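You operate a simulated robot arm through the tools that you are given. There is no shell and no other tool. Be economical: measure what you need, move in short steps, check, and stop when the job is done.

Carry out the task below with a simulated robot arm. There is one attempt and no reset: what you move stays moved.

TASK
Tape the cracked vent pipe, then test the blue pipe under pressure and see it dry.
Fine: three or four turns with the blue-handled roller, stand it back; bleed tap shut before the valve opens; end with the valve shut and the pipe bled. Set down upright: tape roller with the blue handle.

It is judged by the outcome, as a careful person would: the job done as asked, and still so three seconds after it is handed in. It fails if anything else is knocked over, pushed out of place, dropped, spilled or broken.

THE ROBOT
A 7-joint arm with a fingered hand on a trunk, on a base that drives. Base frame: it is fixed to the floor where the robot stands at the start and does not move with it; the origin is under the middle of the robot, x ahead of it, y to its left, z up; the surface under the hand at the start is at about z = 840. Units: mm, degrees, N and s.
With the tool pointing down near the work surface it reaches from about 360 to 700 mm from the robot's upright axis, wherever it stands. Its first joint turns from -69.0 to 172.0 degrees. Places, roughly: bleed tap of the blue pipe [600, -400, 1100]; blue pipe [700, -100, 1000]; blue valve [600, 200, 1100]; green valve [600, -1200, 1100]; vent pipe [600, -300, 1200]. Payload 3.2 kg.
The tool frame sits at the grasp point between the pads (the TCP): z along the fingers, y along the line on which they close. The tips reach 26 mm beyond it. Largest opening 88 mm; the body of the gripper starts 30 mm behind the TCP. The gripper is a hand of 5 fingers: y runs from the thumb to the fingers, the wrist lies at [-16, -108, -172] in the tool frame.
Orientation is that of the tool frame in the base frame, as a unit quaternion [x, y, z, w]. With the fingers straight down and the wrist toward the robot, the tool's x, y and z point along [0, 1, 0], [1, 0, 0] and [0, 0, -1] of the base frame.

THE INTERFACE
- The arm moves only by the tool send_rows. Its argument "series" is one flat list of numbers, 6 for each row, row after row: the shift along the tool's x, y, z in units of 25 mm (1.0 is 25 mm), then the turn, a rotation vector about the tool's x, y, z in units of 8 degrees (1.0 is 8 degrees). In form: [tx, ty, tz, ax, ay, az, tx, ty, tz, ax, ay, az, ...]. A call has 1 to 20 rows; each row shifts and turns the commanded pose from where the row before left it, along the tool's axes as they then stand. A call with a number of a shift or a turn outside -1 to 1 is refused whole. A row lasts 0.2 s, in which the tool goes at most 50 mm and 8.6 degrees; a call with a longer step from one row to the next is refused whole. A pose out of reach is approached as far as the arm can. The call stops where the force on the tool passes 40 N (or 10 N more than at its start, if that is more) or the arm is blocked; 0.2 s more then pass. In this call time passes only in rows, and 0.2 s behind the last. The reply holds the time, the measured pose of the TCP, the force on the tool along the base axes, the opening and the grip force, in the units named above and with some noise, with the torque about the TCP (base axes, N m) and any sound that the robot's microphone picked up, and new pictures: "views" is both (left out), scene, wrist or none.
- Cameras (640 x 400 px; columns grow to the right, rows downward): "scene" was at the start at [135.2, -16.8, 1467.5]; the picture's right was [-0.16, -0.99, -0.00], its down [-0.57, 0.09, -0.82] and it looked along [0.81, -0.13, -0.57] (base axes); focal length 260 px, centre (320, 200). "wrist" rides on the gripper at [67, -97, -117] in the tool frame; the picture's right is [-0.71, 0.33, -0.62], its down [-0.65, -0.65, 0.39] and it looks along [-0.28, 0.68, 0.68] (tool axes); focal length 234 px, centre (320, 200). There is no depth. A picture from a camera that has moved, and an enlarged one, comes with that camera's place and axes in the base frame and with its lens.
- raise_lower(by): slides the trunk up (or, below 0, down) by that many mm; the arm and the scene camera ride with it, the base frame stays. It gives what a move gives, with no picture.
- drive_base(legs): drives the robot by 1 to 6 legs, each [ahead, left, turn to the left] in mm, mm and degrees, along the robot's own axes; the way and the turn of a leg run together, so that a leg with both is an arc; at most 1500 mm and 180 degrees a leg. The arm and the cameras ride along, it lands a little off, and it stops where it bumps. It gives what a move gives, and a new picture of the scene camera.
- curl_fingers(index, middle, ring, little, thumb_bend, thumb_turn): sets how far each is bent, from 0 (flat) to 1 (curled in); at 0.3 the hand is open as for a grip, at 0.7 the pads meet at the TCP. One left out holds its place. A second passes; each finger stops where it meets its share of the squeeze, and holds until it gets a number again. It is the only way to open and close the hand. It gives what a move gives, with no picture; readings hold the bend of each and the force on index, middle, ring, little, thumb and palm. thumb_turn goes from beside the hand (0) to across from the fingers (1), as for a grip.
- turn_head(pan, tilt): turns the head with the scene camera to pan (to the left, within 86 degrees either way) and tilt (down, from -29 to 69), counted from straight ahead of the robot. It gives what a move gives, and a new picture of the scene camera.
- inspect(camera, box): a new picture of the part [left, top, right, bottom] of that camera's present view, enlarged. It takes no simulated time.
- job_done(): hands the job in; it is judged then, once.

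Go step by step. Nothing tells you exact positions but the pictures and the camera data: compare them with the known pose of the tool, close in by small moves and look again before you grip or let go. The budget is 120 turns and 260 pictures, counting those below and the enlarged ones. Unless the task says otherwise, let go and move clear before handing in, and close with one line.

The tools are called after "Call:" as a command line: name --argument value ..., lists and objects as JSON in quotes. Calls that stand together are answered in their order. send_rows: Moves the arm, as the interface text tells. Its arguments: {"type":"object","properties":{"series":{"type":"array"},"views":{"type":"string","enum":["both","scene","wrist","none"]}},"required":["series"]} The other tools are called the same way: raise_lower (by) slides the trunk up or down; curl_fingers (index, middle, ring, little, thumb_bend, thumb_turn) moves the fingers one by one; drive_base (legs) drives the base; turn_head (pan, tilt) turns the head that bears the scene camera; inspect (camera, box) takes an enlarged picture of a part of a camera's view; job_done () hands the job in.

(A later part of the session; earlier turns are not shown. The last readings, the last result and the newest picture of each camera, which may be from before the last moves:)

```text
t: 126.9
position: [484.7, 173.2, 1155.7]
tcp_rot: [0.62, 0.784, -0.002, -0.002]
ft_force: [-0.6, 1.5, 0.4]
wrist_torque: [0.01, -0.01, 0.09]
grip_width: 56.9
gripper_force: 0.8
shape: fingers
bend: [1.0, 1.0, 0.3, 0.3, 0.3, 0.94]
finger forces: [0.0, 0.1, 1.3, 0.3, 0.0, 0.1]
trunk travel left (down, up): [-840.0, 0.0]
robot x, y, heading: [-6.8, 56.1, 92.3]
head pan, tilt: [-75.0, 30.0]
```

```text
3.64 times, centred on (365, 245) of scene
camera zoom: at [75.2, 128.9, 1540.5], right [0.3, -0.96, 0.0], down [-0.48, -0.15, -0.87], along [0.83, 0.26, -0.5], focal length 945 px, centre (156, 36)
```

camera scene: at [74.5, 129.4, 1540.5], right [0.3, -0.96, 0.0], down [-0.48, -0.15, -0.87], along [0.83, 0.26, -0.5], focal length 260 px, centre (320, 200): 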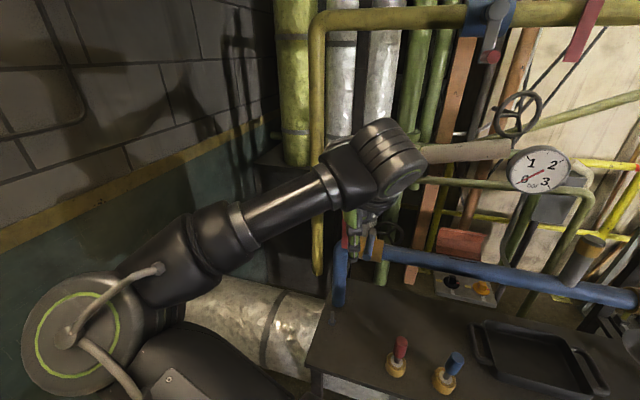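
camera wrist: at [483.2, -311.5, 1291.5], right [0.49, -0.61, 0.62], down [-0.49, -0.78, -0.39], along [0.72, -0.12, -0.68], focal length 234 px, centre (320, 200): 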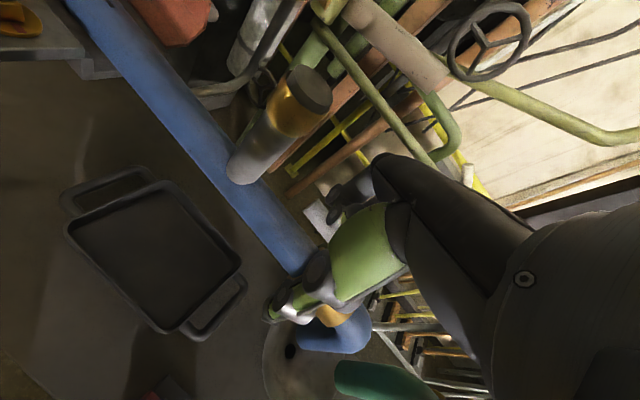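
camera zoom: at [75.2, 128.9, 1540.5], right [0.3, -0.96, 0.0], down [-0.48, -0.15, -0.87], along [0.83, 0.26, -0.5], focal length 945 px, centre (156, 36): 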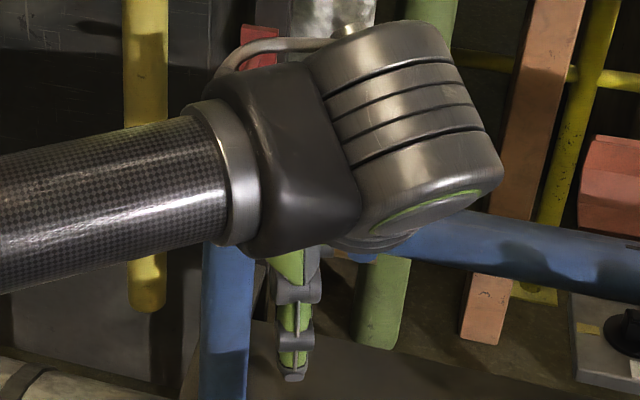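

Call:
send_rows --series '[-0.43, -0.036, 0, 0, 0, 0, -0.43, -0.036, 0, 0, 0, 0, -0.42, 0.076, 0, 0, 0, 0, -0.42, 0.076, 0, 0, 0, 0, -0.39, 0.18, 0, 0, 0, 0, -0.39, 0.18, 0, 0, 0, 0]' --views "wrist"

Call:
inspect --camera "scene" --box '[310, 190, 460, 310]'

Call:
inspect --camera "wrist" --box '[220, 120, 420, 320]'

```text
t: 128.3
position: [508.7, 115.0, 1155.9]
tcp_rot: [0.62, 0.784, -0.001, -0.001]
ft_force: [-1.1, 1.4, 0.4]
wrist_torque: [-0.01, 0.05, 0.05]
grip_width: 57.2
gripper_force: 0.3
shape: fingers
bend: [1.0, 1.0, 0.31, 0.3, 0.3, 0.94]
finger forces: [0.1, 0.1, 1.0, 0.0, 0.1, 0.0]
trunk travel left (down, up): [-840.0, 0.0]
robot x, y, heading: [-8.7, 55.3, 92.2]
head pan, tilt: [-75.0, 30.0]
camera wrist: at [399.5, 157.5, 1273.7], right [0.49, -0.61, 0.62], down [-0.49, -0.78, -0.39], along [0.72, -0.12, -0.68], focal length 234 px, centre (320, 200)
```

wrist: 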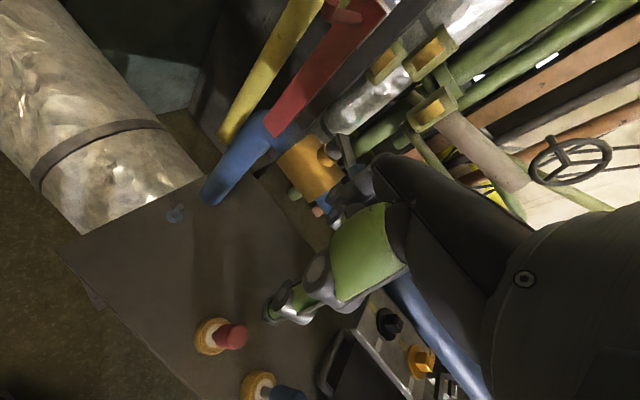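

```text
3.33 times, centred on (385, 250) of scene
camera zoom: at [74.9, 129.1, 1540.4], right [0.3, -0.96, 0.0], down [-0.48, -0.15, -0.87], along [0.83, 0.26, -0.5], focal length 866 px, centre (103, 33)
```

zoom: 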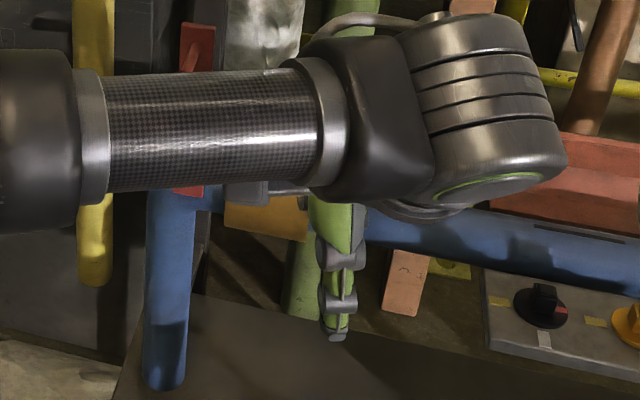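

```text
2.00 times, centred on (320, 220) of wrist
camera zoom: at [399.5, 157.5, 1273.7], right [0.49, -0.61, 0.62], down [-0.49, -0.78, -0.39], along [0.72, -0.12, -0.68], focal length 468 px, centre (320, 160)
```

zoom: 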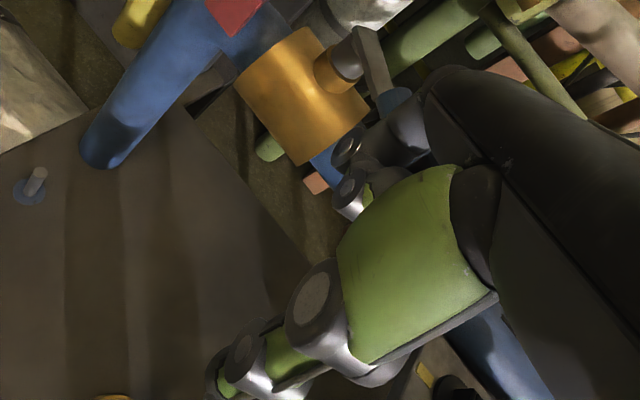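

The lever is following, already mostly to the right. I'll finish the arc to its stop.

Call:
send_rows --series '[-0.315, 0.285, 0, 0, 0, 0, -0.315, 0.285, 0, 0, 0, 0, -0.25, 0.35, 0, 0, 0, 0, -0.25, 0.35, 0, 0, 0, 0]' --views "none"

Call:
inspect --camera "wrist" --box '[220, 120, 420, 320]'

Call:
inspect --camera "scene" --box '[470, 120, 600, 210]'

```text
t: 129.3
position: [546.7, 95.4, 1157.0]
tcp_rot: [0.62, 0.784, -0.001, -0.002]
ft_force: [0.6, 0.3, -0.7]
wrist_torque: [-0.01, -0.01, 0.0]
grip_width: 56.9
gripper_force: 0.1
shape: fingers
bend: [1.0, 1.0, 0.3, 0.3, 0.3, 0.94]
finger forces: [0.0, 0.0, 0.0, 0.0, 0.0, 0.0]
trunk travel left (down, up): [-840.0, 0.0]
robot x, y, heading: [-10.7, 55.1, 92.4]
head pan, tilt: [-75.0, 30.0]
```

```text
2.00 times, centred on (320, 220) of wrist
camera zoom: at [437.7, 137.3, 1273.9], right [0.49, -0.61, 0.62], down [-0.49, -0.78, -0.39], along [0.72, -0.11, -0.68], focal length 468 px, centre (320, 160)
```

zoom: 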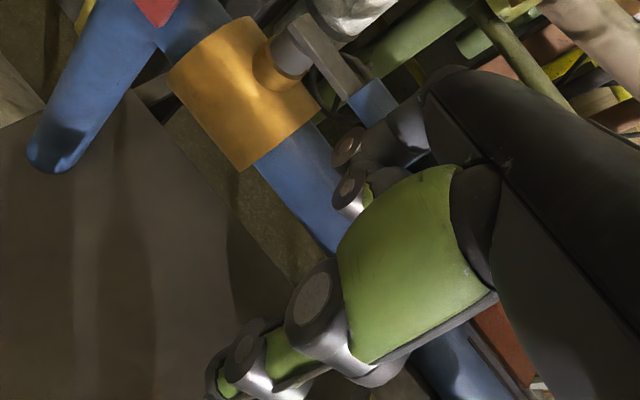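

```text
4.44 times, centred on (535, 165) of scene
camera zoom: at [75.6, 128.8, 1540.4], right [0.3, -0.96, 0.0], down [-0.48, -0.15, -0.87], along [0.83, 0.26, -0.5], focal length 1155 px, centre (-636, 356)
```

zoom: 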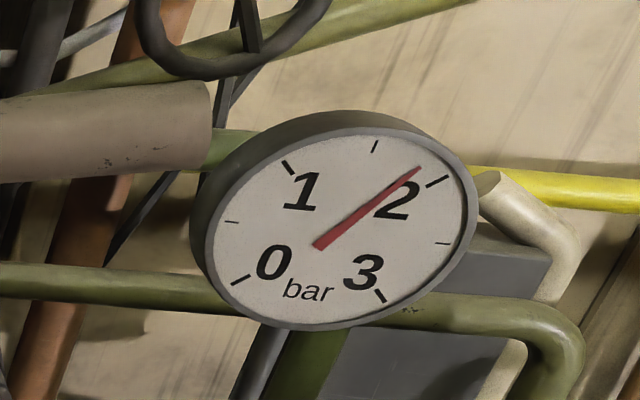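

The valve is open and the gauge has risen to about 1.9–2 bar. I'll lift the hand clear and inspect the pipe for leaks.

Call:
send_rows --series '[0.1, -0.6, 0, 0, 0, 0, 0, 0, -0.9, 0, 0, 0, 0, 0, -0.9, 0, 0, 0, 0, 0, -0.9, 0, 0, 0, 0, 0, -0.9, 0, 0, 0, 0.4, -0.9, -0.4, 0, 0, 0, 0.4, -0.9, 0, 0, 0, 0]' --views "none"

Call:
turn_head --pan -86 --tilt 25

Call:
inspect --camera "scene" --box '[400, 130, 640, 300]'

Call:
inspect --camera "scene" --box '[480, 190, 580, 290]'

Call:
inspect --camera "wrist" --box '[0, 0, 640, 400]'

```text
t: 130.9
position: [481.4, 103.5, 1257.2]
tcp_rot: [0.621, 0.784, -0.002, -0.002]
ft_force: [-0.3, -0.2, 0.5]
wrist_torque: [0.0, -0.03, -0.02]
grip_width: 56.8
gripper_force: 0.0
shape: fingers
bend: [1.0, 1.0, 0.3, 0.3, 0.3, 0.94]
finger forces: [0.0, 0.0, 0.0, 0.1, 0.0, 0.0]
trunk travel left (down, up): [-840.0, 0.0]
robot x, y, heading: [-8.4, 54.1, 92.4]
head pan, tilt: [-75.0, 30.0]
```

```text
t: 131.6
position: [483.5, 103.7, 1257.9]
tcp_rot: [0.62, 0.784, -0.001, -0.002]
ft_force: [-0.9, 0.5, -1.3]
wrist_torque: [-0.01, -0.02, 0.0]
grip_width: 56.7
gripper_force: 0.0
shape: fingers
bend: [1.0, 1.0, 0.3, 0.3, 0.3, 0.94]
finger forces: [0.1, 0.0, 0.1, 0.0, 0.0, 0.0]
trunk travel left (down, up): [-840.0, 0.0]
robot x, y, heading: [-9.2, 57.9, 92.4]
head pan, tilt: [-85.9, 25.0]
camera scene: at [80.0, 112.6, 1548.4], right [0.11, -0.99, 0.0], down [-0.42, -0.05, -0.91], along [0.9, 0.1, -0.42], focal length 260 px, centre (320, 200)
```

scene: 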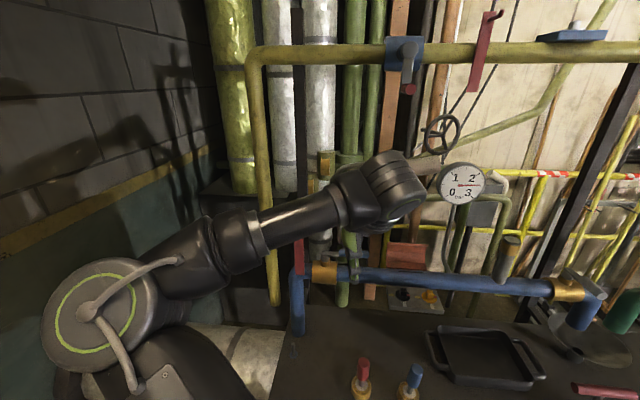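

```text
2.35 times, centred on (520, 215) of scene
camera zoom: at [80.0, 112.6, 1548.4], right [0.11, -0.99, 0.0], down [-0.42, -0.05, -0.91], along [0.9, 0.1, -0.42], focal length 611 px, centre (-151, 165)
```

zoom: 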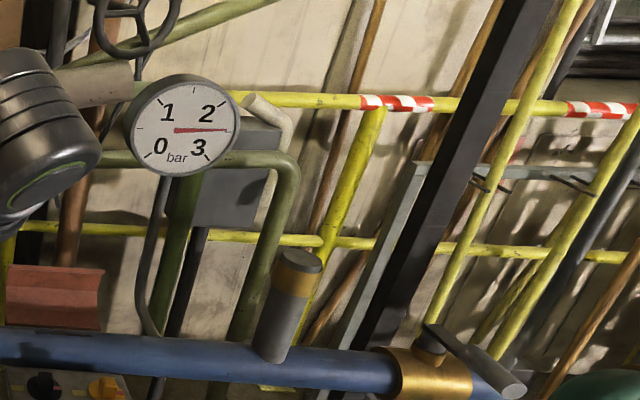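

```text
4.00 times, centred on (530, 240) of scene
camera zoom: at [80.0, 112.6, 1548.4], right [0.11, -0.99, 0.0], down [-0.42, -0.05, -0.91], along [0.9, 0.1, -0.42], focal length 1039 px, centre (-520, 40)
```

zoom: 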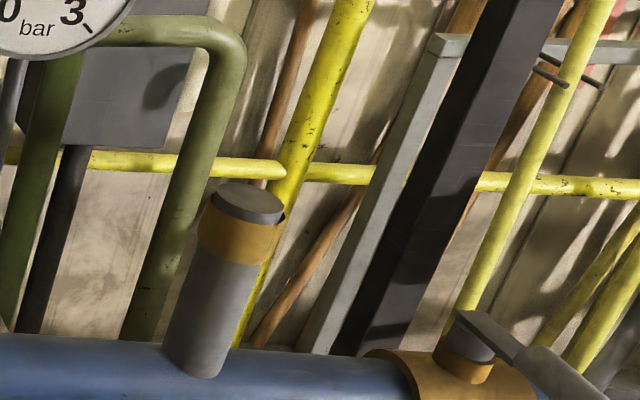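

```text
1.00 times, centred on (320, 200) of wrist (not enlarged: the box is as wide or as high as the picture)
camera zoom: at [373.9, 145.0, 1374.6], right [0.49, -0.61, 0.62], down [-0.49, -0.78, -0.39], along [0.72, -0.11, -0.68], focal length 234 px, centre (320, 200)
```

zoom: 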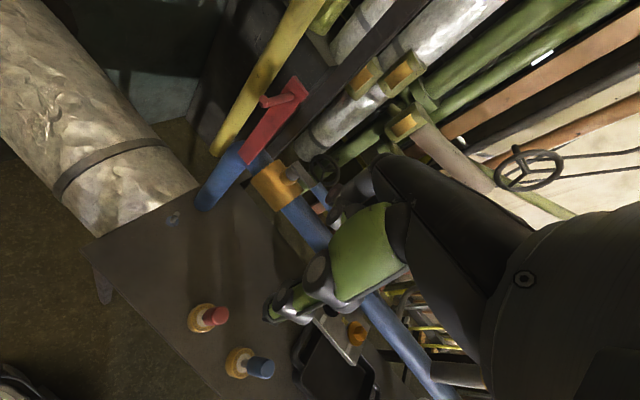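

Gauge now ≈2.5 bar, tape and pipe dry so far. I'll let it hold a few seconds and look again.

Call:
turn_head --pan -86 --tilt 32

Call:
curl_fingers --ring 0.3

Call:
curl_fingers --ring 0.3

Call:
curl_fingers --ring 0.3

Call:
inspect --camera "scene" --box '[430, 110, 640, 320]'

Call:
inspect --camera "scene" --box '[280, 200, 480, 330]'

Call:
inspect --camera "scene" --box '[480, 170, 560, 260]'

```text
t: 132.3
position: [483.0, 104.0, 1257.5]
tcp_rot: [0.621, 0.784, -0.002, -0.002]
ft_force: [-0.2, -0.1, -1.0]
wrist_torque: [-0.05, 0.02, -0.03]
grip_width: 57.0
gripper_force: 0.1
shape: fingers
bend: [1.0, 1.0, 0.3, 0.3, 0.3, 0.94]
finger forces: [0.1, 0.1, 0.0, 0.1, 0.0, 0.0]
trunk travel left (down, up): [-840.0, 0.0]
robot x, y, heading: [-7.5, 54.6, 92.2]
head pan, tilt: [-85.9, 32.0]
camera scene: at [77.2, 112.4, 1537.4], right [0.11, -0.99, 0.0], down [-0.53, -0.06, -0.85], along [0.84, 0.09, -0.53], focal length 260 px, centre (320, 200)
```

scene: 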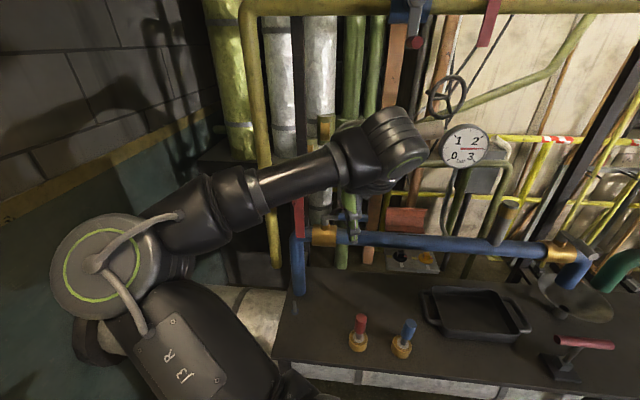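

```text
t: 133.3
position: [482.7, 103.4, 1256.2]
tcp_rot: [0.621, 0.784, -0.001, -0.003]
ft_force: [0.7, -0.2, -0.4]
wrist_torque: [0.03, -0.01, 0.0]
grip_width: 56.7
gripper_force: 0.1
shape: fingers
bend: [1.0, 1.0, 0.3, 0.3, 0.3, 0.94]
finger forces: [0.1, 0.1, 0.0, 0.0, 0.0, 0.0]
trunk travel left (down, up): [-840.0, 0.0]
robot x, y, heading: [-10.0, 54.7, 92.0]
head pan, tilt: [-85.9, 32.0]
```

```text
t: 134.3
position: [482.7, 103.8, 1256.4]
tcp_rot: [0.62, 0.785, -0.001, -0.002]
ft_force: [-0.1, 0.5, -0.2]
wrist_torque: [0.0, 0.0, -0.03]
grip_width: 56.7
gripper_force: 0.1
shape: fingers
bend: [1.0, 1.0, 0.3, 0.3, 0.3, 0.94]
finger forces: [0.1, 0.1, 0.0, 0.0, 0.0, 0.0]
trunk travel left (down, up): [-840.0, 0.0]
robot x, y, heading: [-7.3, 56.1, 92.3]
head pan, tilt: [-85.9, 32.0]
```

```text
t: 135.3
position: [482.4, 103.7, 1258.3]
tcp_rot: [0.621, 0.784, -0.002, -0.003]
ft_force: [0.4, -1.3, 0.4]
wrist_torque: [-0.01, -0.01, -0.01]
grip_width: 56.8
gripper_force: 0.0
shape: fingers
bend: [1.0, 1.0, 0.3, 0.3, 0.3, 0.94]
finger forces: [0.1, 0.0, 0.1, 0.0, 0.0, 0.1]
trunk travel left (down, up): [-840.0, 0.0]
robot x, y, heading: [-8.3, 56.1, 92.2]
head pan, tilt: [-85.9, 32.0]
```

```text
1.90 times, centred on (535, 215) of scene
camera zoom: at [77.2, 112.4, 1537.3], right [0.11, -0.99, 0.0], down [-0.53, -0.06, -0.85], along [0.84, 0.09, -0.53], focal length 495 px, centre (-90, 171)
```

zoom: 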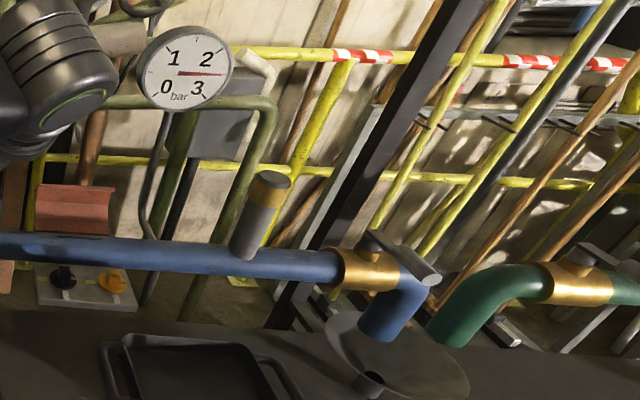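

```text
3.08 times, centred on (380, 265) of scene
camera zoom: at [77.2, 112.4, 1537.3], right [0.11, -0.99, 0.0], down [-0.53, -0.06, -0.85], along [0.84, 0.09, -0.53], focal length 799 px, centre (135, 0)
```

zoom: 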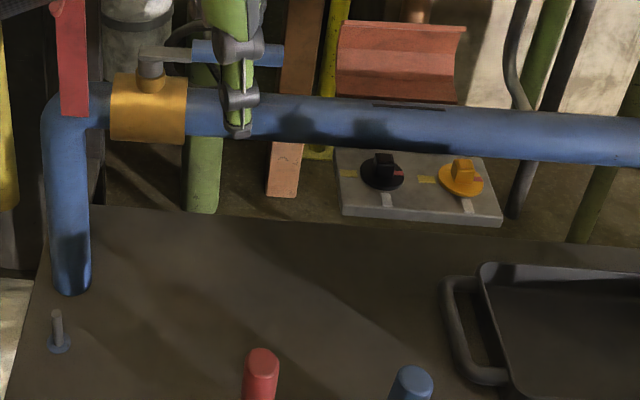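

```text
4.44 times, centred on (520, 215) of scene
camera zoom: at [77.2, 112.4, 1537.3], right [0.11, -0.99, 0.0], down [-0.53, -0.06, -0.85], along [0.84, 0.09, -0.53], focal length 1155 px, centre (-569, 133)
```

zoom: 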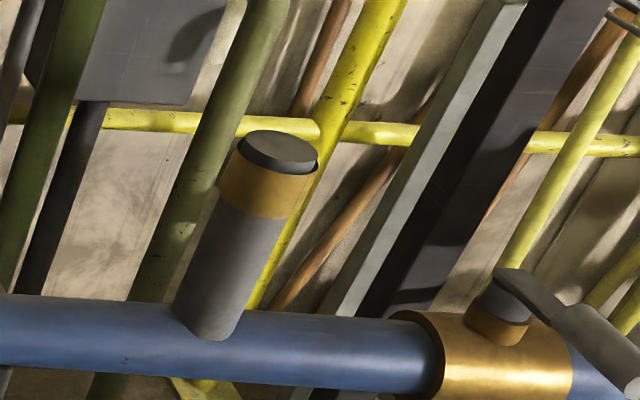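

Pressure holds at 2.5 bar, and the vent, pipe and outlet are all dry. Now I'll shut the valve: index and middle fingers become the hook behind the lever, after a small base shift to the right.

Call:
curl_fingers --index 0.3 --middle 0.3 --ring 1 --little 1 --thumb_bend 0.3

Call:
drive_base --legs '[[-91, -36, 0]]'

Call:
inspect --camera "wrist" --box '[160, 60, 420, 300]'

Call:
inspect --camera "scene" --box '[240, 180, 400, 300]'

```text
t: 136.3
position: [483.4, 103.1, 1257.8]
tcp_rot: [0.621, 0.784, -0.001, -0.002]
ft_force: [-0.1, -0.7, -0.3]
wrist_torque: [0.01, -0.01, 0.0]
grip_width: 87.8
gripper_force: 0.1
shape: fingers
bend: [0.3, 0.3, 1.0, 1.0, 0.3, 0.94]
finger forces: [0.0, 0.0, 0.1, 0.0, 0.0, 0.1]
trunk travel left (down, up): [-840.0, 0.0]
robot x, y, heading: [-8.7, 57.6, 92.1]
head pan, tilt: [-85.9, 32.0]
```

```text
t: 137.4
position: [522.0, 13.3, 1257.5]
tcp_rot: [0.62, 0.785, -0.002, -0.001]
ft_force: [-0.5, -0.1, 0.2]
wrist_torque: [-0.01, 0.03, 0.0]
grip_width: 87.5
gripper_force: 0.0
shape: fingers
bend: [0.3, 0.3, 1.0, 1.0, 0.3, 0.94]
finger forces: [0.0, 0.1, 0.0, 0.0, 0.0, 0.0]
trunk travel left (down, up): [-840.0, 0.0]
robot x, y, heading: [31.6, -33.1, 92.1]
head pan, tilt: [-85.9, 32.0]
camera scene: at [116.0, 22.7, 1537.3], right [0.11, -0.99, 0.0], down [-0.53, -0.06, -0.85], along [0.84, 0.09, -0.53], focal length 260 px, centre (320, 200)
```

scene: 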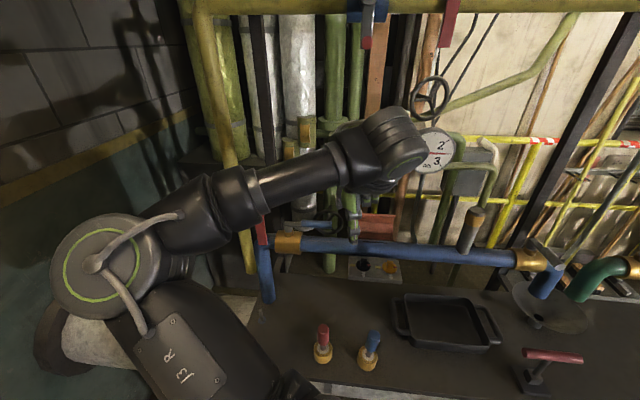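

```text
1.67 times, centred on (290, 180) of wrist
camera zoom: at [412.3, 55.5, 1374.7], right [0.49, -0.61, 0.62], down [-0.49, -0.78, -0.39], along [0.72, -0.11, -0.68], focal length 390 px, centre (370, 233)
```

zoom: 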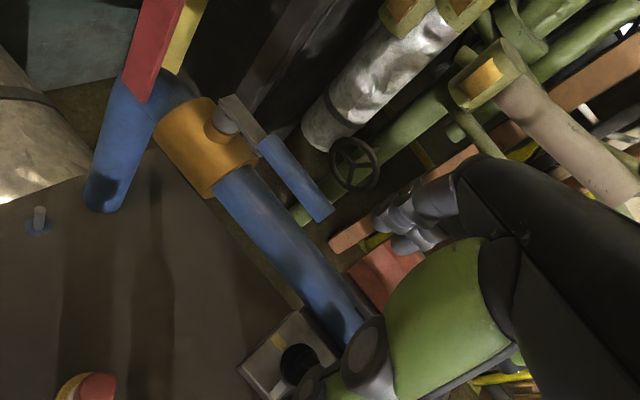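

```text
3.33 times, centred on (320, 240) of scene
camera zoom: at [116.0, 22.7, 1537.3], right [0.11, -0.99, 0.0], down [-0.53, -0.06, -0.85], along [0.84, 0.09, -0.53], focal length 866 px, centre (320, 67)
```

zoom: 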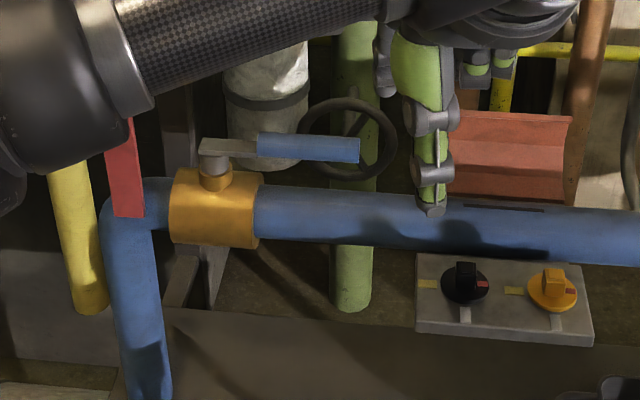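

The lever lies along the pipe (open), end at ≈(620,56). I'll move over it with the index and middle fingers landing behind it, and lower.

Call:
send_rows --series '[0.166, 0.89, 0, 0, 0, 0, 0.166, 0.89, 0, 0, 0, 0, 0.166, 0.89, 0, 0, 0, 0, 0.166, 0.89, 0, 0, 0, 0, 0, 0, 0.85, 0, 0, 0, 0, 0, 0.85, 0, 0, 0]' --views "none"

Call:
inspect --camera "wrist" --box '[200, 100, 420, 300]'

Call:
inspect --camera "scene" --box '[240, 180, 400, 300]'

```text
t: 138.8
position: [604.2, 50.3, 1214.9]
tcp_rot: [0.62, 0.785, -0.002, -0.002]
ft_force: [-0.1, 0.7, 0.2]
wrist_torque: [-0.03, 0.01, -0.03]
grip_width: 88.1
gripper_force: 0.0
shape: fingers
bend: [0.3, 0.3, 1.0, 1.0, 0.3, 0.94]
finger forces: [0.0, 0.1, 0.1, 0.0, 0.0, 0.0]
trunk travel left (down, up): [-840.0, 0.0]
robot x, y, heading: [27.4, -34.9, 92.0]
head pan, tilt: [-85.9, 32.0]
```

```text
2.00 times, centred on (310, 200) of wrist
camera zoom: at [494.7, 92.4, 1332.3], right [0.49, -0.61, 0.62], down [-0.49, -0.78, -0.39], along [0.72, -0.11, -0.68], focal length 468 px, centre (340, 200)
```

zoom: 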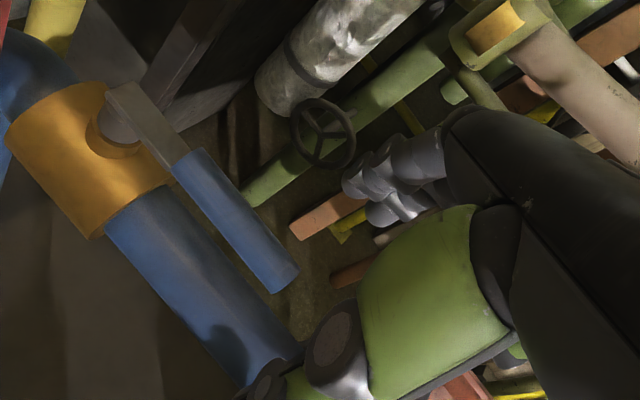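

```text
3.33 times, centred on (320, 240) of scene
camera zoom: at [116.6, 22.4, 1537.3], right [0.11, -0.99, 0.0], down [-0.53, -0.06, -0.85], along [0.84, 0.09, -0.53], focal length 866 px, centre (320, 67)
```

zoom: 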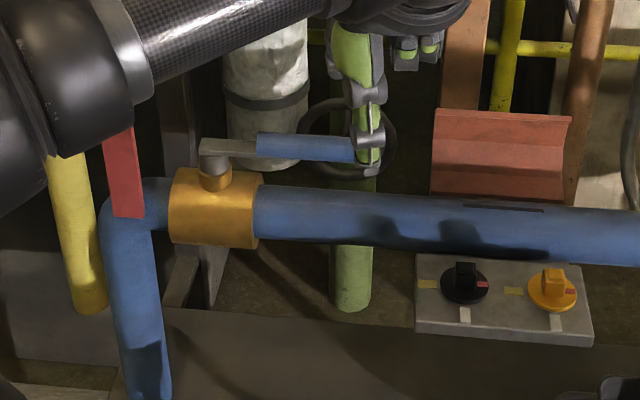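

Call:
send_rows --series '[0, 0, 0.8, 0, 0, 0, 0, 0, 0.8, 0, 0, 0, 0, 0, 0.8, 0, 0, 0]' --views "none"

Call:
inspect --camera "wrist" --box '[200, 100, 420, 300]'

```text
t: 139.6
position: [604.3, 50.7, 1155.5]
tcp_rot: [0.62, 0.785, -0.002, -0.002]
ft_force: [-1.1, -0.2, -0.3]
wrist_torque: [0.0, 0.04, 0.0]
grip_width: 87.6
gripper_force: 0.0
shape: fingers
bend: [0.3, 0.3, 1.0, 1.0, 0.3, 0.94]
finger forces: [0.1, 0.1, 0.1, 0.0, 0.1, 0.0]
trunk travel left (down, up): [-840.0, 0.0]
robot x, y, heading: [32.9, -35.1, 92.1]
head pan, tilt: [-85.9, 32.0]
```

```text
2.00 times, centred on (310, 200) of wrist
camera zoom: at [494.6, 92.4, 1272.1], right [0.49, -0.61, 0.62], down [-0.49, -0.78, -0.39], along [0.72, -0.11, -0.68], focal length 468 px, centre (340, 200)
```

zoom: 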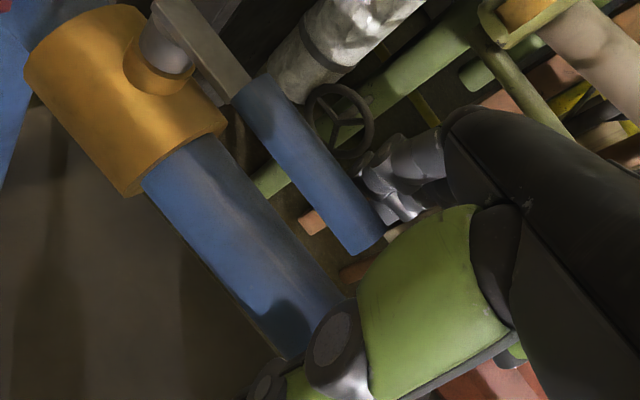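

The fingers are behind the grip. I'll pull it back around toward the robot to shut.

Call:
send_rows --series '[0.23, -0.286, 0, 0, 0, 0, 0.066, -0.335, 0, 0, 0, 0, 0.066, -0.335, 0, 0, 0, 0, 0.15, -0.31, 0, 0, 0, 0, 0.15, -0.31, 0, 0, 0, 0, 0.225, -0.26, 0, 0, 0, 0, 0.225, -0.26, 0, 0, 0, 0, 0.288, -0.19, 0, 0, 0, 0, 0.288, -0.19, 0, 0, 0, 0, 0.326, -0.112, 0, 0, 0, 0, 0.326, -0.112, 0, 0, 0, 0]' --views "none"

Call:
send_rows --series '[0.342, -0.022, 0, 0, 0, 0, 0.342, -0.022, 0, 0, 0, 0]' --views "none"

Call:
inspect --camera "wrist" --box '[100, 60, 420, 300]'

Call:
inspect --camera "scene" --box '[230, 170, 400, 300]'

```text
t: 142.0
position: [524.0, 92.0, 1155.6]
tcp_rot: [0.619, 0.785, -0.002, -0.003]
ft_force: [-0.6, -0.8, 0.5]
wrist_torque: [0.0, -0.03, -0.04]
grip_width: 87.6
gripper_force: 0.9
shape: fingers
bend: [0.3, 0.3, 1.0, 1.0, 0.3, 0.94]
finger forces: [1.3, 0.0, 0.1, 0.0, 0.0, 0.1]
trunk travel left (down, up): [-840.0, 0.0]
robot x, y, heading: [32.4, -31.5, 92.0]
head pan, tilt: [-85.9, 32.0]
```

```text
t: 142.6
position: [519.6, 108.3, 1154.2]
tcp_rot: [0.62, 0.785, -0.002, -0.002]
ft_force: [-1.1, -1.6, 1.4]
wrist_torque: [0.0, -0.02, -0.03]
grip_width: 86.9
gripper_force: 0.3
shape: fingers
bend: [0.31, 0.3, 1.0, 1.0, 0.3, 0.94]
finger forces: [1.2, 0.0, 0.1, 0.0, 0.0, 0.0]
trunk travel left (down, up): [-840.0, 0.0]
robot x, y, heading: [32.5, -37.1, 92.2]
head pan, tilt: [-85.9, 32.0]
```

```text
1.67 times, centred on (260, 180) of wrist
camera zoom: at [409.1, 149.4, 1272.1], right [0.49, -0.61, 0.62], down [-0.49, -0.78, -0.39], along [0.72, -0.12, -0.68], focal length 390 px, centre (420, 233)
```

zoom: 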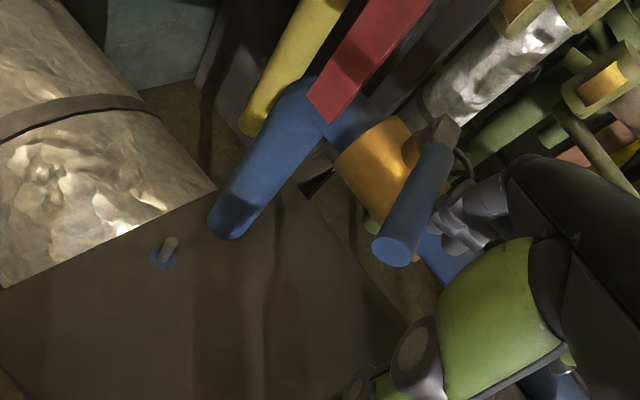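

```text
3.08 times, centred on (315, 235) of scene
camera zoom: at [115.6, 21.8, 1537.4], right [0.11, -0.99, 0.0], down [-0.53, -0.06, -0.85], along [0.84, 0.09, -0.53], focal length 799 px, centre (335, 92)
```

zoom: 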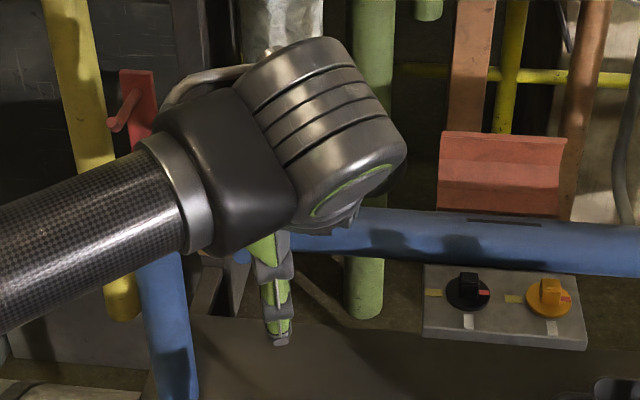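

The lever is about 14° short of fully across. I'll push further left until it meets its stop.

Call:
send_rows --series '[0.25, 0.05, 0, 0, 0, 0, 0.25, 0.05, 0, 0, 0, 0, 0.25, 0.05, 0, 0, 0, 0]' --views "none"

Call:
send_rows --series '[0.2, 0.04, 0, 0, 0, 0]' --views "none"

Call:
inspect --camera "wrist" --box '[100, 60, 420, 300]'

```text
t: 143.4
position: [518.1, 127.0, 1154.7]
tcp_rot: [0.621, 0.784, -0.002, -0.002]
ft_force: [-0.3, -0.4, -0.8]
wrist_torque: [0.0, 0.03, -0.06]
grip_width: 87.6
gripper_force: 0.0
shape: fingers
bend: [0.3, 0.3, 1.0, 1.0, 0.3, 0.94]
finger forces: [0.9, 0.0, 0.1, 0.0, 0.0, 0.0]
trunk travel left (down, up): [-840.0, 0.0]
robot x, y, heading: [30.6, -35.3, 92.1]
head pan, tilt: [-85.9, 32.0]
```

```text
t: 143.8
position: [518.7, 130.7, 1154.3]
tcp_rot: [0.621, 0.784, -0.002, -0.003]
ft_force: [0.6, -5.2, -0.3]
wrist_torque: [-0.05, 0.0, -0.22]
grip_width: 87.2
gripper_force: 2.9
shape: fingers
bend: [0.31, 0.3, 1.0, 1.0, 0.3, 0.94]
finger forces: [5.3, 0.1, 0.1, 0.0, 0.1, 0.0]
trunk travel left (down, up): [-840.0, 0.0]
robot x, y, heading: [30.4, -33.8, 92.3]
head pan, tilt: [-85.9, 32.0]
```

```text
1.67 times, centred on (260, 180) of wrist
camera zoom: at [409.0, 171.5, 1272.4], right [0.49, -0.61, 0.62], down [-0.49, -0.78, -0.39], along [0.72, -0.12, -0.68], focal length 390 px, centre (420, 233)
```

zoom: 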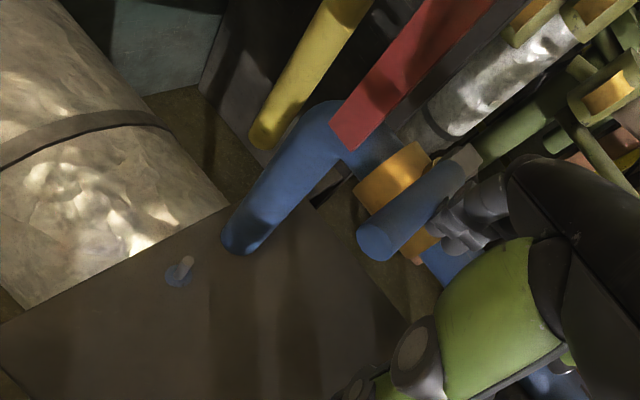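

Call:
send_rows --series '[0.12, 0.03, 0, 0, 0, 0]' --views "none"

Call:
send_rows --series '[-0.6, -0.14, 0, 0, 0, 0, -0.3, -0.5, 0, 0, 0, 0, 0, 0, -0.9, 0, 0, 0, 0, 0, -0.9, 0, 0, 0, 0, 0, -0.9, 0, 0, 0, 0, 0, -0.9, 0, 0, 0]' --views "none"

Call:
inspect --camera "wrist" --box '[140, 60, 460, 300]'

Call:
inspect --camera "scene" --box '[380, 100, 500, 200]'

```text
t: 144.2
position: [518.0, 130.9, 1155.5]
tcp_rot: [0.621, 0.784, -0.001, -0.004]
ft_force: [0.3, -9.6, 0.4]
wrist_torque: [-0.06, -0.05, -0.39]
grip_width: 85.9
gripper_force: 4.1
shape: fingers
bend: [0.31, 0.3, 1.0, 1.0, 0.3, 0.94]
finger forces: [8.9, 0.0, 0.1, 0.1, 0.1, 0.0]
trunk travel left (down, up): [-840.0, 0.0]
robot x, y, heading: [33.1, -35.1, 92.2]
head pan, tilt: [-85.9, 32.0]
```

```text
t: 145.6
position: [508.2, 108.7, 1244.6]
tcp_rot: [0.62, 0.784, -0.002, -0.002]
ft_force: [-0.1, -0.1, 0.3]
wrist_torque: [0.0, 0.01, 0.0]
grip_width: 87.6
gripper_force: 0.1
shape: fingers
bend: [0.3, 0.3, 1.0, 1.0, 0.3, 0.94]
finger forces: [0.1, 0.0, 0.0, 0.0, 0.0, 0.0]
trunk travel left (down, up): [-840.0, 0.0]
robot x, y, heading: [30.3, -32.3, 92.1]
head pan, tilt: [-85.9, 32.0]
```

```text
1.67 times, centred on (300, 180) of wrist
camera zoom: at [399.0, 151.2, 1362.5], right [0.49, -0.61, 0.62], down [-0.49, -0.78, -0.39], along [0.72, -0.12, -0.68], focal length 390 px, centre (353, 233)
```

zoom: 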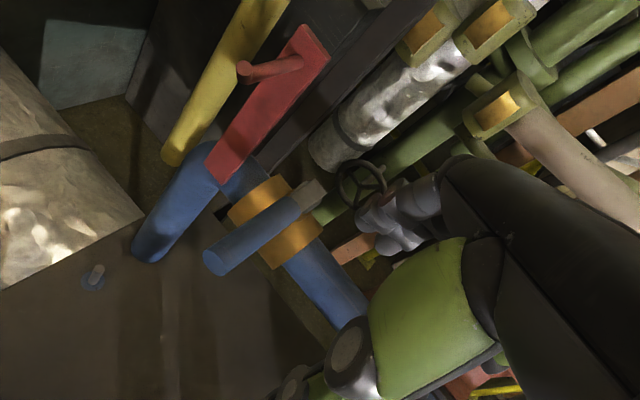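

```text
4.00 times, centred on (440, 150) of scene
camera zoom: at [116.2, 21.9, 1537.3], right [0.11, -0.99, 0.0], down [-0.53, -0.06, -0.85], along [0.84, 0.09, -0.53], focal length 1039 px, centre (-160, 400)
```

zoom: 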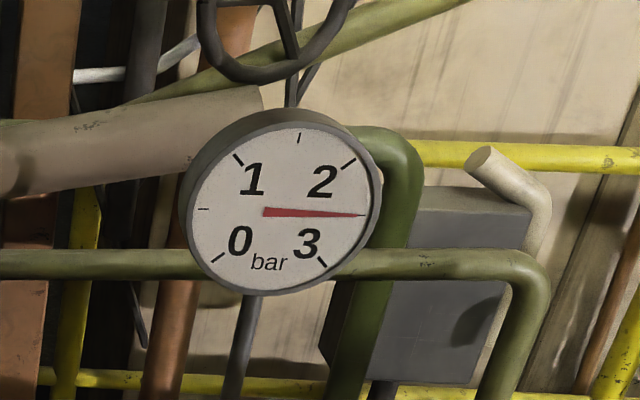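

Valve is shut, and the gauge still holds 2.5 bar, so the repair is tight. Now I'll go to the bleed tap and swing it open again to bleed the pipe.

Call:
drive_base --legs '[[-597, 14, 0]]'

Call:
inspect --camera "wrist" --box '[140, 60, 460, 300]'

Call:
inspect --camera "scene" --box '[240, 140, 440, 300]'

```text
t: 149.0
position: [517.4, -483.0, 1245.0]
tcp_rot: [0.62, 0.785, -0.002, -0.001]
ft_force: [-0.5, 1.7, -0.2]
wrist_torque: [-0.03, -0.03, 0.0]
grip_width: 87.9
gripper_force: 0.0
shape: fingers
bend: [0.3, 0.3, 1.0, 1.0, 0.3, 0.94]
finger forces: [0.0, 0.1, 0.0, 0.1, 0.1, 0.0]
trunk travel left (down, up): [-840.0, 0.0]
robot x, y, heading: [40.2, -626.1, 92.1]
head pan, tilt: [-85.9, 32.0]
camera scene: at [124.8, -570.1, 1537.3], right [0.11, -0.99, 0.0], down [-0.53, -0.06, -0.85], along [0.84, 0.09, -0.53], focal length 260 px, centre (320, 200)
```

scene: 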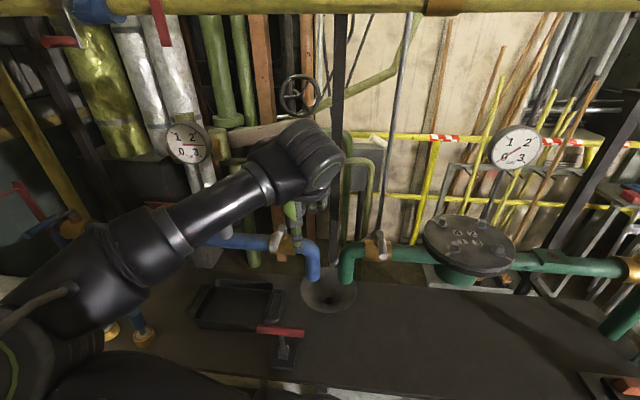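

```text
1.67 times, centred on (300, 180) of wrist
camera zoom: at [407.6, -441.0, 1362.1], right [0.49, -0.61, 0.62], down [-0.49, -0.78, -0.39], along [0.72, -0.11, -0.68], focal length 390 px, centre (353, 233)
```

zoom: 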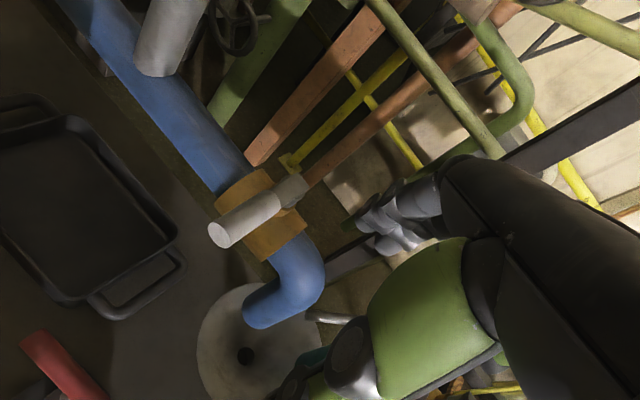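

```text
2.50 times, centred on (340, 220) of scene
camera zoom: at [124.8, -570.1, 1537.3], right [0.11, -0.99, 0.0], down [-0.53, -0.06, -0.85], along [0.84, 0.09, -0.53], focal length 650 px, centre (270, 150)
```

zoom: 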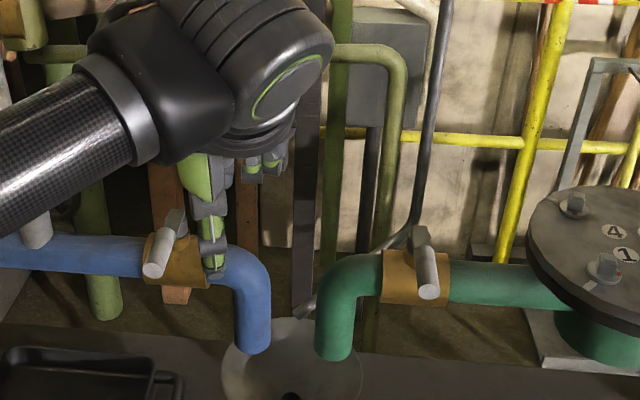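

Call:
send_rows --series '[-0.53, -0.02, 0, 0, 0, 0, 0, 0, 0.9, 0, 0, 0, 0, 0, 0.9, 0, 0, 0, 0, 0, 0.9, 0, 0, 0, 0, 0, 0.9, 0, 0, 0]' --views "none"

Call:
inspect --camera "wrist" --box '[140, 60, 460, 300]'

```text
t: 150.2
position: [519.1, -496.9, 1154.0]
tcp_rot: [0.621, 0.784, -0.002, -0.002]
ft_force: [0.0, -0.5, -0.1]
wrist_torque: [0.0, 0.0, -0.01]
grip_width: 87.9
gripper_force: 0.0
shape: fingers
bend: [0.3, 0.3, 1.0, 1.0, 0.3, 0.94]
finger forces: [0.0, 0.0, 0.0, 0.0, 0.0, 0.0]
trunk travel left (down, up): [-840.0, 0.0]
robot x, y, heading: [42.8, -628.5, 92.4]
head pan, tilt: [-85.9, 32.0]
```

```text
1.67 times, centred on (300, 180) of wrist
camera zoom: at [410.6, -454.2, 1271.3], right [0.49, -0.61, 0.62], down [-0.49, -0.78, -0.39], along [0.72, -0.12, -0.68], focal length 390 px, centre (353, 233)
```

zoom: 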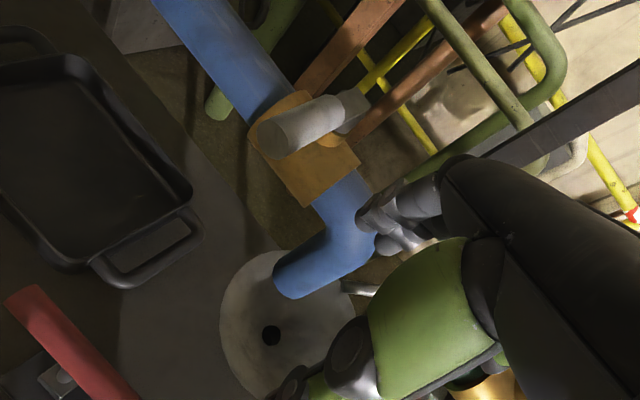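

I'll push the lever left and around to open.

Call:
send_rows --series '[0.53, 0.158, 0, 0, 0, 0, 0.33, 0.014, 0, 0, 0, 0, 0.33, 0.014, 0, 0, 0, 0, 0.315, 0.098, 0, 0, 0, 0, 0.315, 0.098, 0, 0, 0, 0, 0.28, 0.177, 0, 0, 0, 0, 0.28, 0.177, 0, 0, 0, 0, 0.224, 0.244, 0, 0, 0, 0, 0.224, 0.244, 0, 0, 0, 0, 0.153, 0.293, 0, 0, 0, 0, 0.153, 0.293, 0, 0, 0, 0, 0.072, 0.32, 0, 0, 0, 0, 0.072, 0.32, 0, 0, 0, 0]' --views "wrist"

Call:
inspect --camera "wrist" --box '[140, 60, 460, 300]'

Call:
inspect --camera "scene" --box '[140, 100, 380, 320]'

```text
t: 153.0
position: [558.9, -402.5, 1155.2]
tcp_rot: [0.62, 0.785, 0.0, -0.002]
ft_force: [-1.7, -0.7, 0.1]
wrist_torque: [0.03, 0.0, -0.02]
grip_width: 87.6
gripper_force: 1.1
shape: fingers
bend: [0.3, 0.32, 1.0, 1.0, 0.3, 0.94]
finger forces: [0.0, 1.6, 0.1, 0.1, 0.1, 0.0]
trunk travel left (down, up): [-840.0, 0.0]
robot x, y, heading: [38.5, -627.2, 92.1]
head pan, tilt: [-85.9, 32.0]
camera wrist: at [449.5, -360.1, 1272.0], right [0.49, -0.61, 0.62], down [-0.49, -0.78, -0.39], along [0.72, -0.11, -0.68], focal length 234 px, centre (320, 200)
```

wrist: 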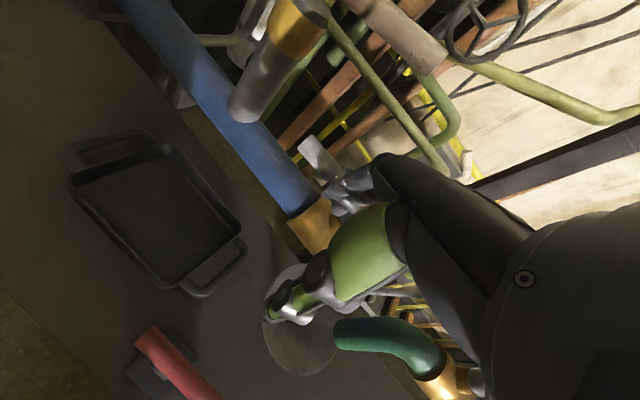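

```text
1.67 times, centred on (300, 180) of wrist
camera zoom: at [449.5, -360.1, 1272.0], right [0.49, -0.61, 0.62], down [-0.49, -0.78, -0.39], along [0.72, -0.11, -0.68], focal length 390 px, centre (353, 233)
```

zoom: 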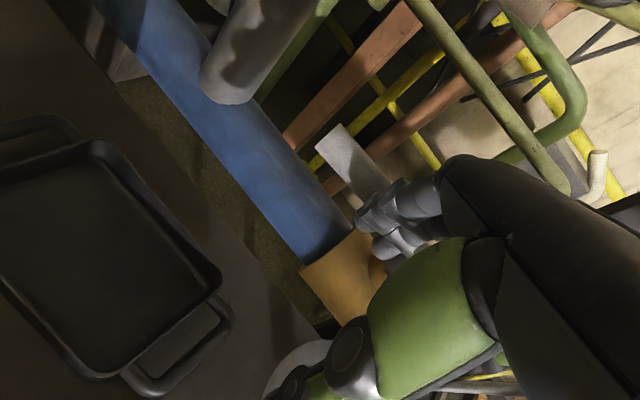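

```text
1.82 times, centred on (260, 210) of scene
camera zoom: at [123.5, -570.7, 1537.4], right [0.11, -0.99, 0.0], down [-0.53, -0.06, -0.85], along [0.84, 0.09, -0.53], focal length 472 px, centre (429, 182)
```

zoom: 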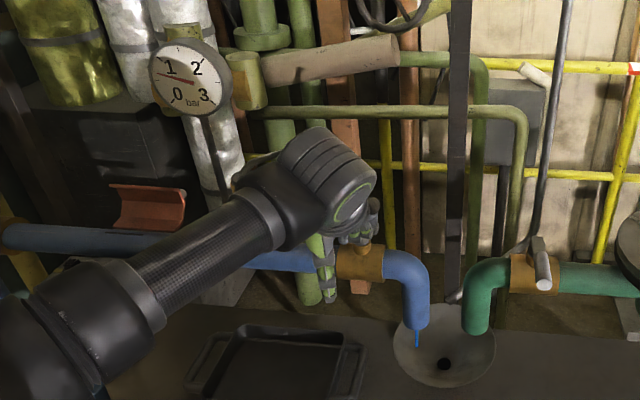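

Water runs into the funnel and the gauge is falling. I'll lift clear and wait for zero.

Call:
send_rows --series '[0, -0.8, 0, 0, 0, 0, 0, 0, -0.9, 0, 0, 0, 0, 0, -0.9, 0, 0, 0, 0, 0, -0.9, 0, 0, 0, 0, 0, -0.9, 0, 0, 0, 0, -0.9, 0, 0, 0, 0, 0, -0.9, 0, 0, 0, 0]' --views "none"

Call:
drive_base --legs '[[0, 100, 0]]'

Call:
turn_head --pan -70 --tilt 25

Call:
inspect --camera "scene" --box '[200, 100, 460, 320]'

Call:
inspect --camera "scene" --box '[60, 100, 320, 340]'

```text
t: 154.6
position: [495.7, -418.1, 1245.8]
tcp_rot: [0.62, 0.784, -0.002, -0.002]
ft_force: [-0.5, 0.0, -0.3]
wrist_torque: [-0.01, 0.0, -0.01]
grip_width: 87.6
gripper_force: 0.1
shape: fingers
bend: [0.3, 0.3, 1.0, 1.0, 0.3, 0.94]
finger forces: [0.1, 0.0, 0.1, 0.0, 0.1, 0.1]
trunk travel left (down, up): [-840.0, 0.0]
robot x, y, heading: [38.7, -624.8, 92.1]
head pan, tilt: [-85.9, 32.0]
```

```text
t: 155.7
position: [398.3, -421.7, 1243.8]
tcp_rot: [0.62, 0.785, -0.002, -0.002]
ft_force: [-0.5, 0.7, -0.6]
wrist_torque: [0.0, 0.01, -0.01]
grip_width: 87.7
gripper_force: 0.2
shape: fingers
bend: [0.3, 0.3, 1.0, 1.0, 0.3, 0.94]
finger forces: [0.0, 0.0, 0.1, 0.1, 0.0, 0.0]
trunk travel left (down, up): [-840.0, 0.0]
robot x, y, heading: [-59.6, -631.1, 92.2]
head pan, tilt: [-85.9, 32.0]
camera scene: at [26.2, -574.1, 1537.3], right [0.11, -0.99, 0.0], down [-0.53, -0.06, -0.85], along [0.84, 0.09, -0.53], focal length 260 px, centre (320, 200)
```

scene: 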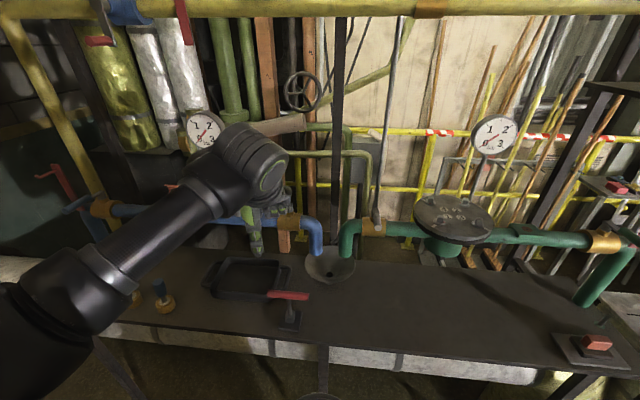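

```text
t: 156.5
position: [397.1, -421.4, 1244.2]
tcp_rot: [0.62, 0.785, -0.002, -0.002]
ft_force: [-1.1, -0.2, 0.1]
wrist_torque: [0.03, 0.0, 0.01]
grip_width: 87.9
gripper_force: 0.1
shape: fingers
bend: [0.3, 0.3, 1.0, 1.0, 0.3, 0.94]
finger forces: [0.1, 0.0, 0.0, 0.1, 0.0, 0.0]
trunk travel left (down, up): [-840.0, 0.0]
robot x, y, heading: [-61.9, -629.2, 92.2]
head pan, tilt: [-70.0, 25.0]
camera scene: at [21.7, -549.3, 1548.4], right [0.38, -0.93, 0.0], down [-0.39, -0.16, -0.91], along [0.84, 0.34, -0.42], focal length 260 px, centre (320, 200)
```

scene: 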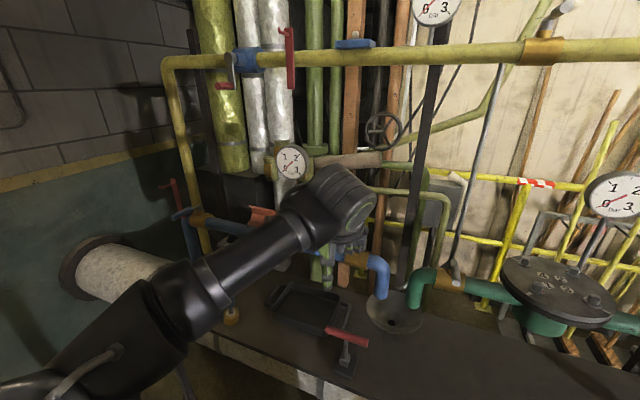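

```text
1.82 times, centred on (330, 210) of scene
camera zoom: at [21.7, -549.3, 1548.4], right [0.38, -0.93, 0.0], down [-0.39, -0.16, -0.91], along [0.84, 0.34, -0.42], focal length 472 px, centre (302, 182)
```

zoom: 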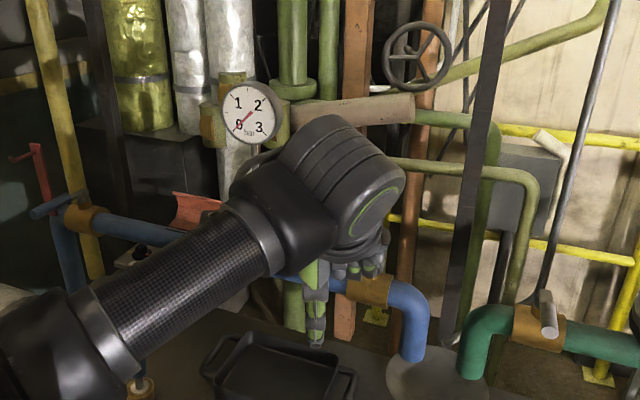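

```text
1.67 times, centred on (190, 220) of scene
camera zoom: at [21.7, -549.3, 1548.4], right [0.38, -0.93, 0.0], down [-0.39, -0.16, -0.91], along [0.84, 0.34, -0.42], focal length 433 px, centre (537, 167)
```

zoom: 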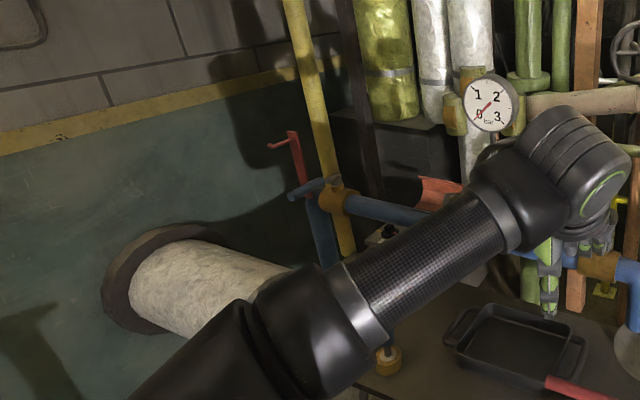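

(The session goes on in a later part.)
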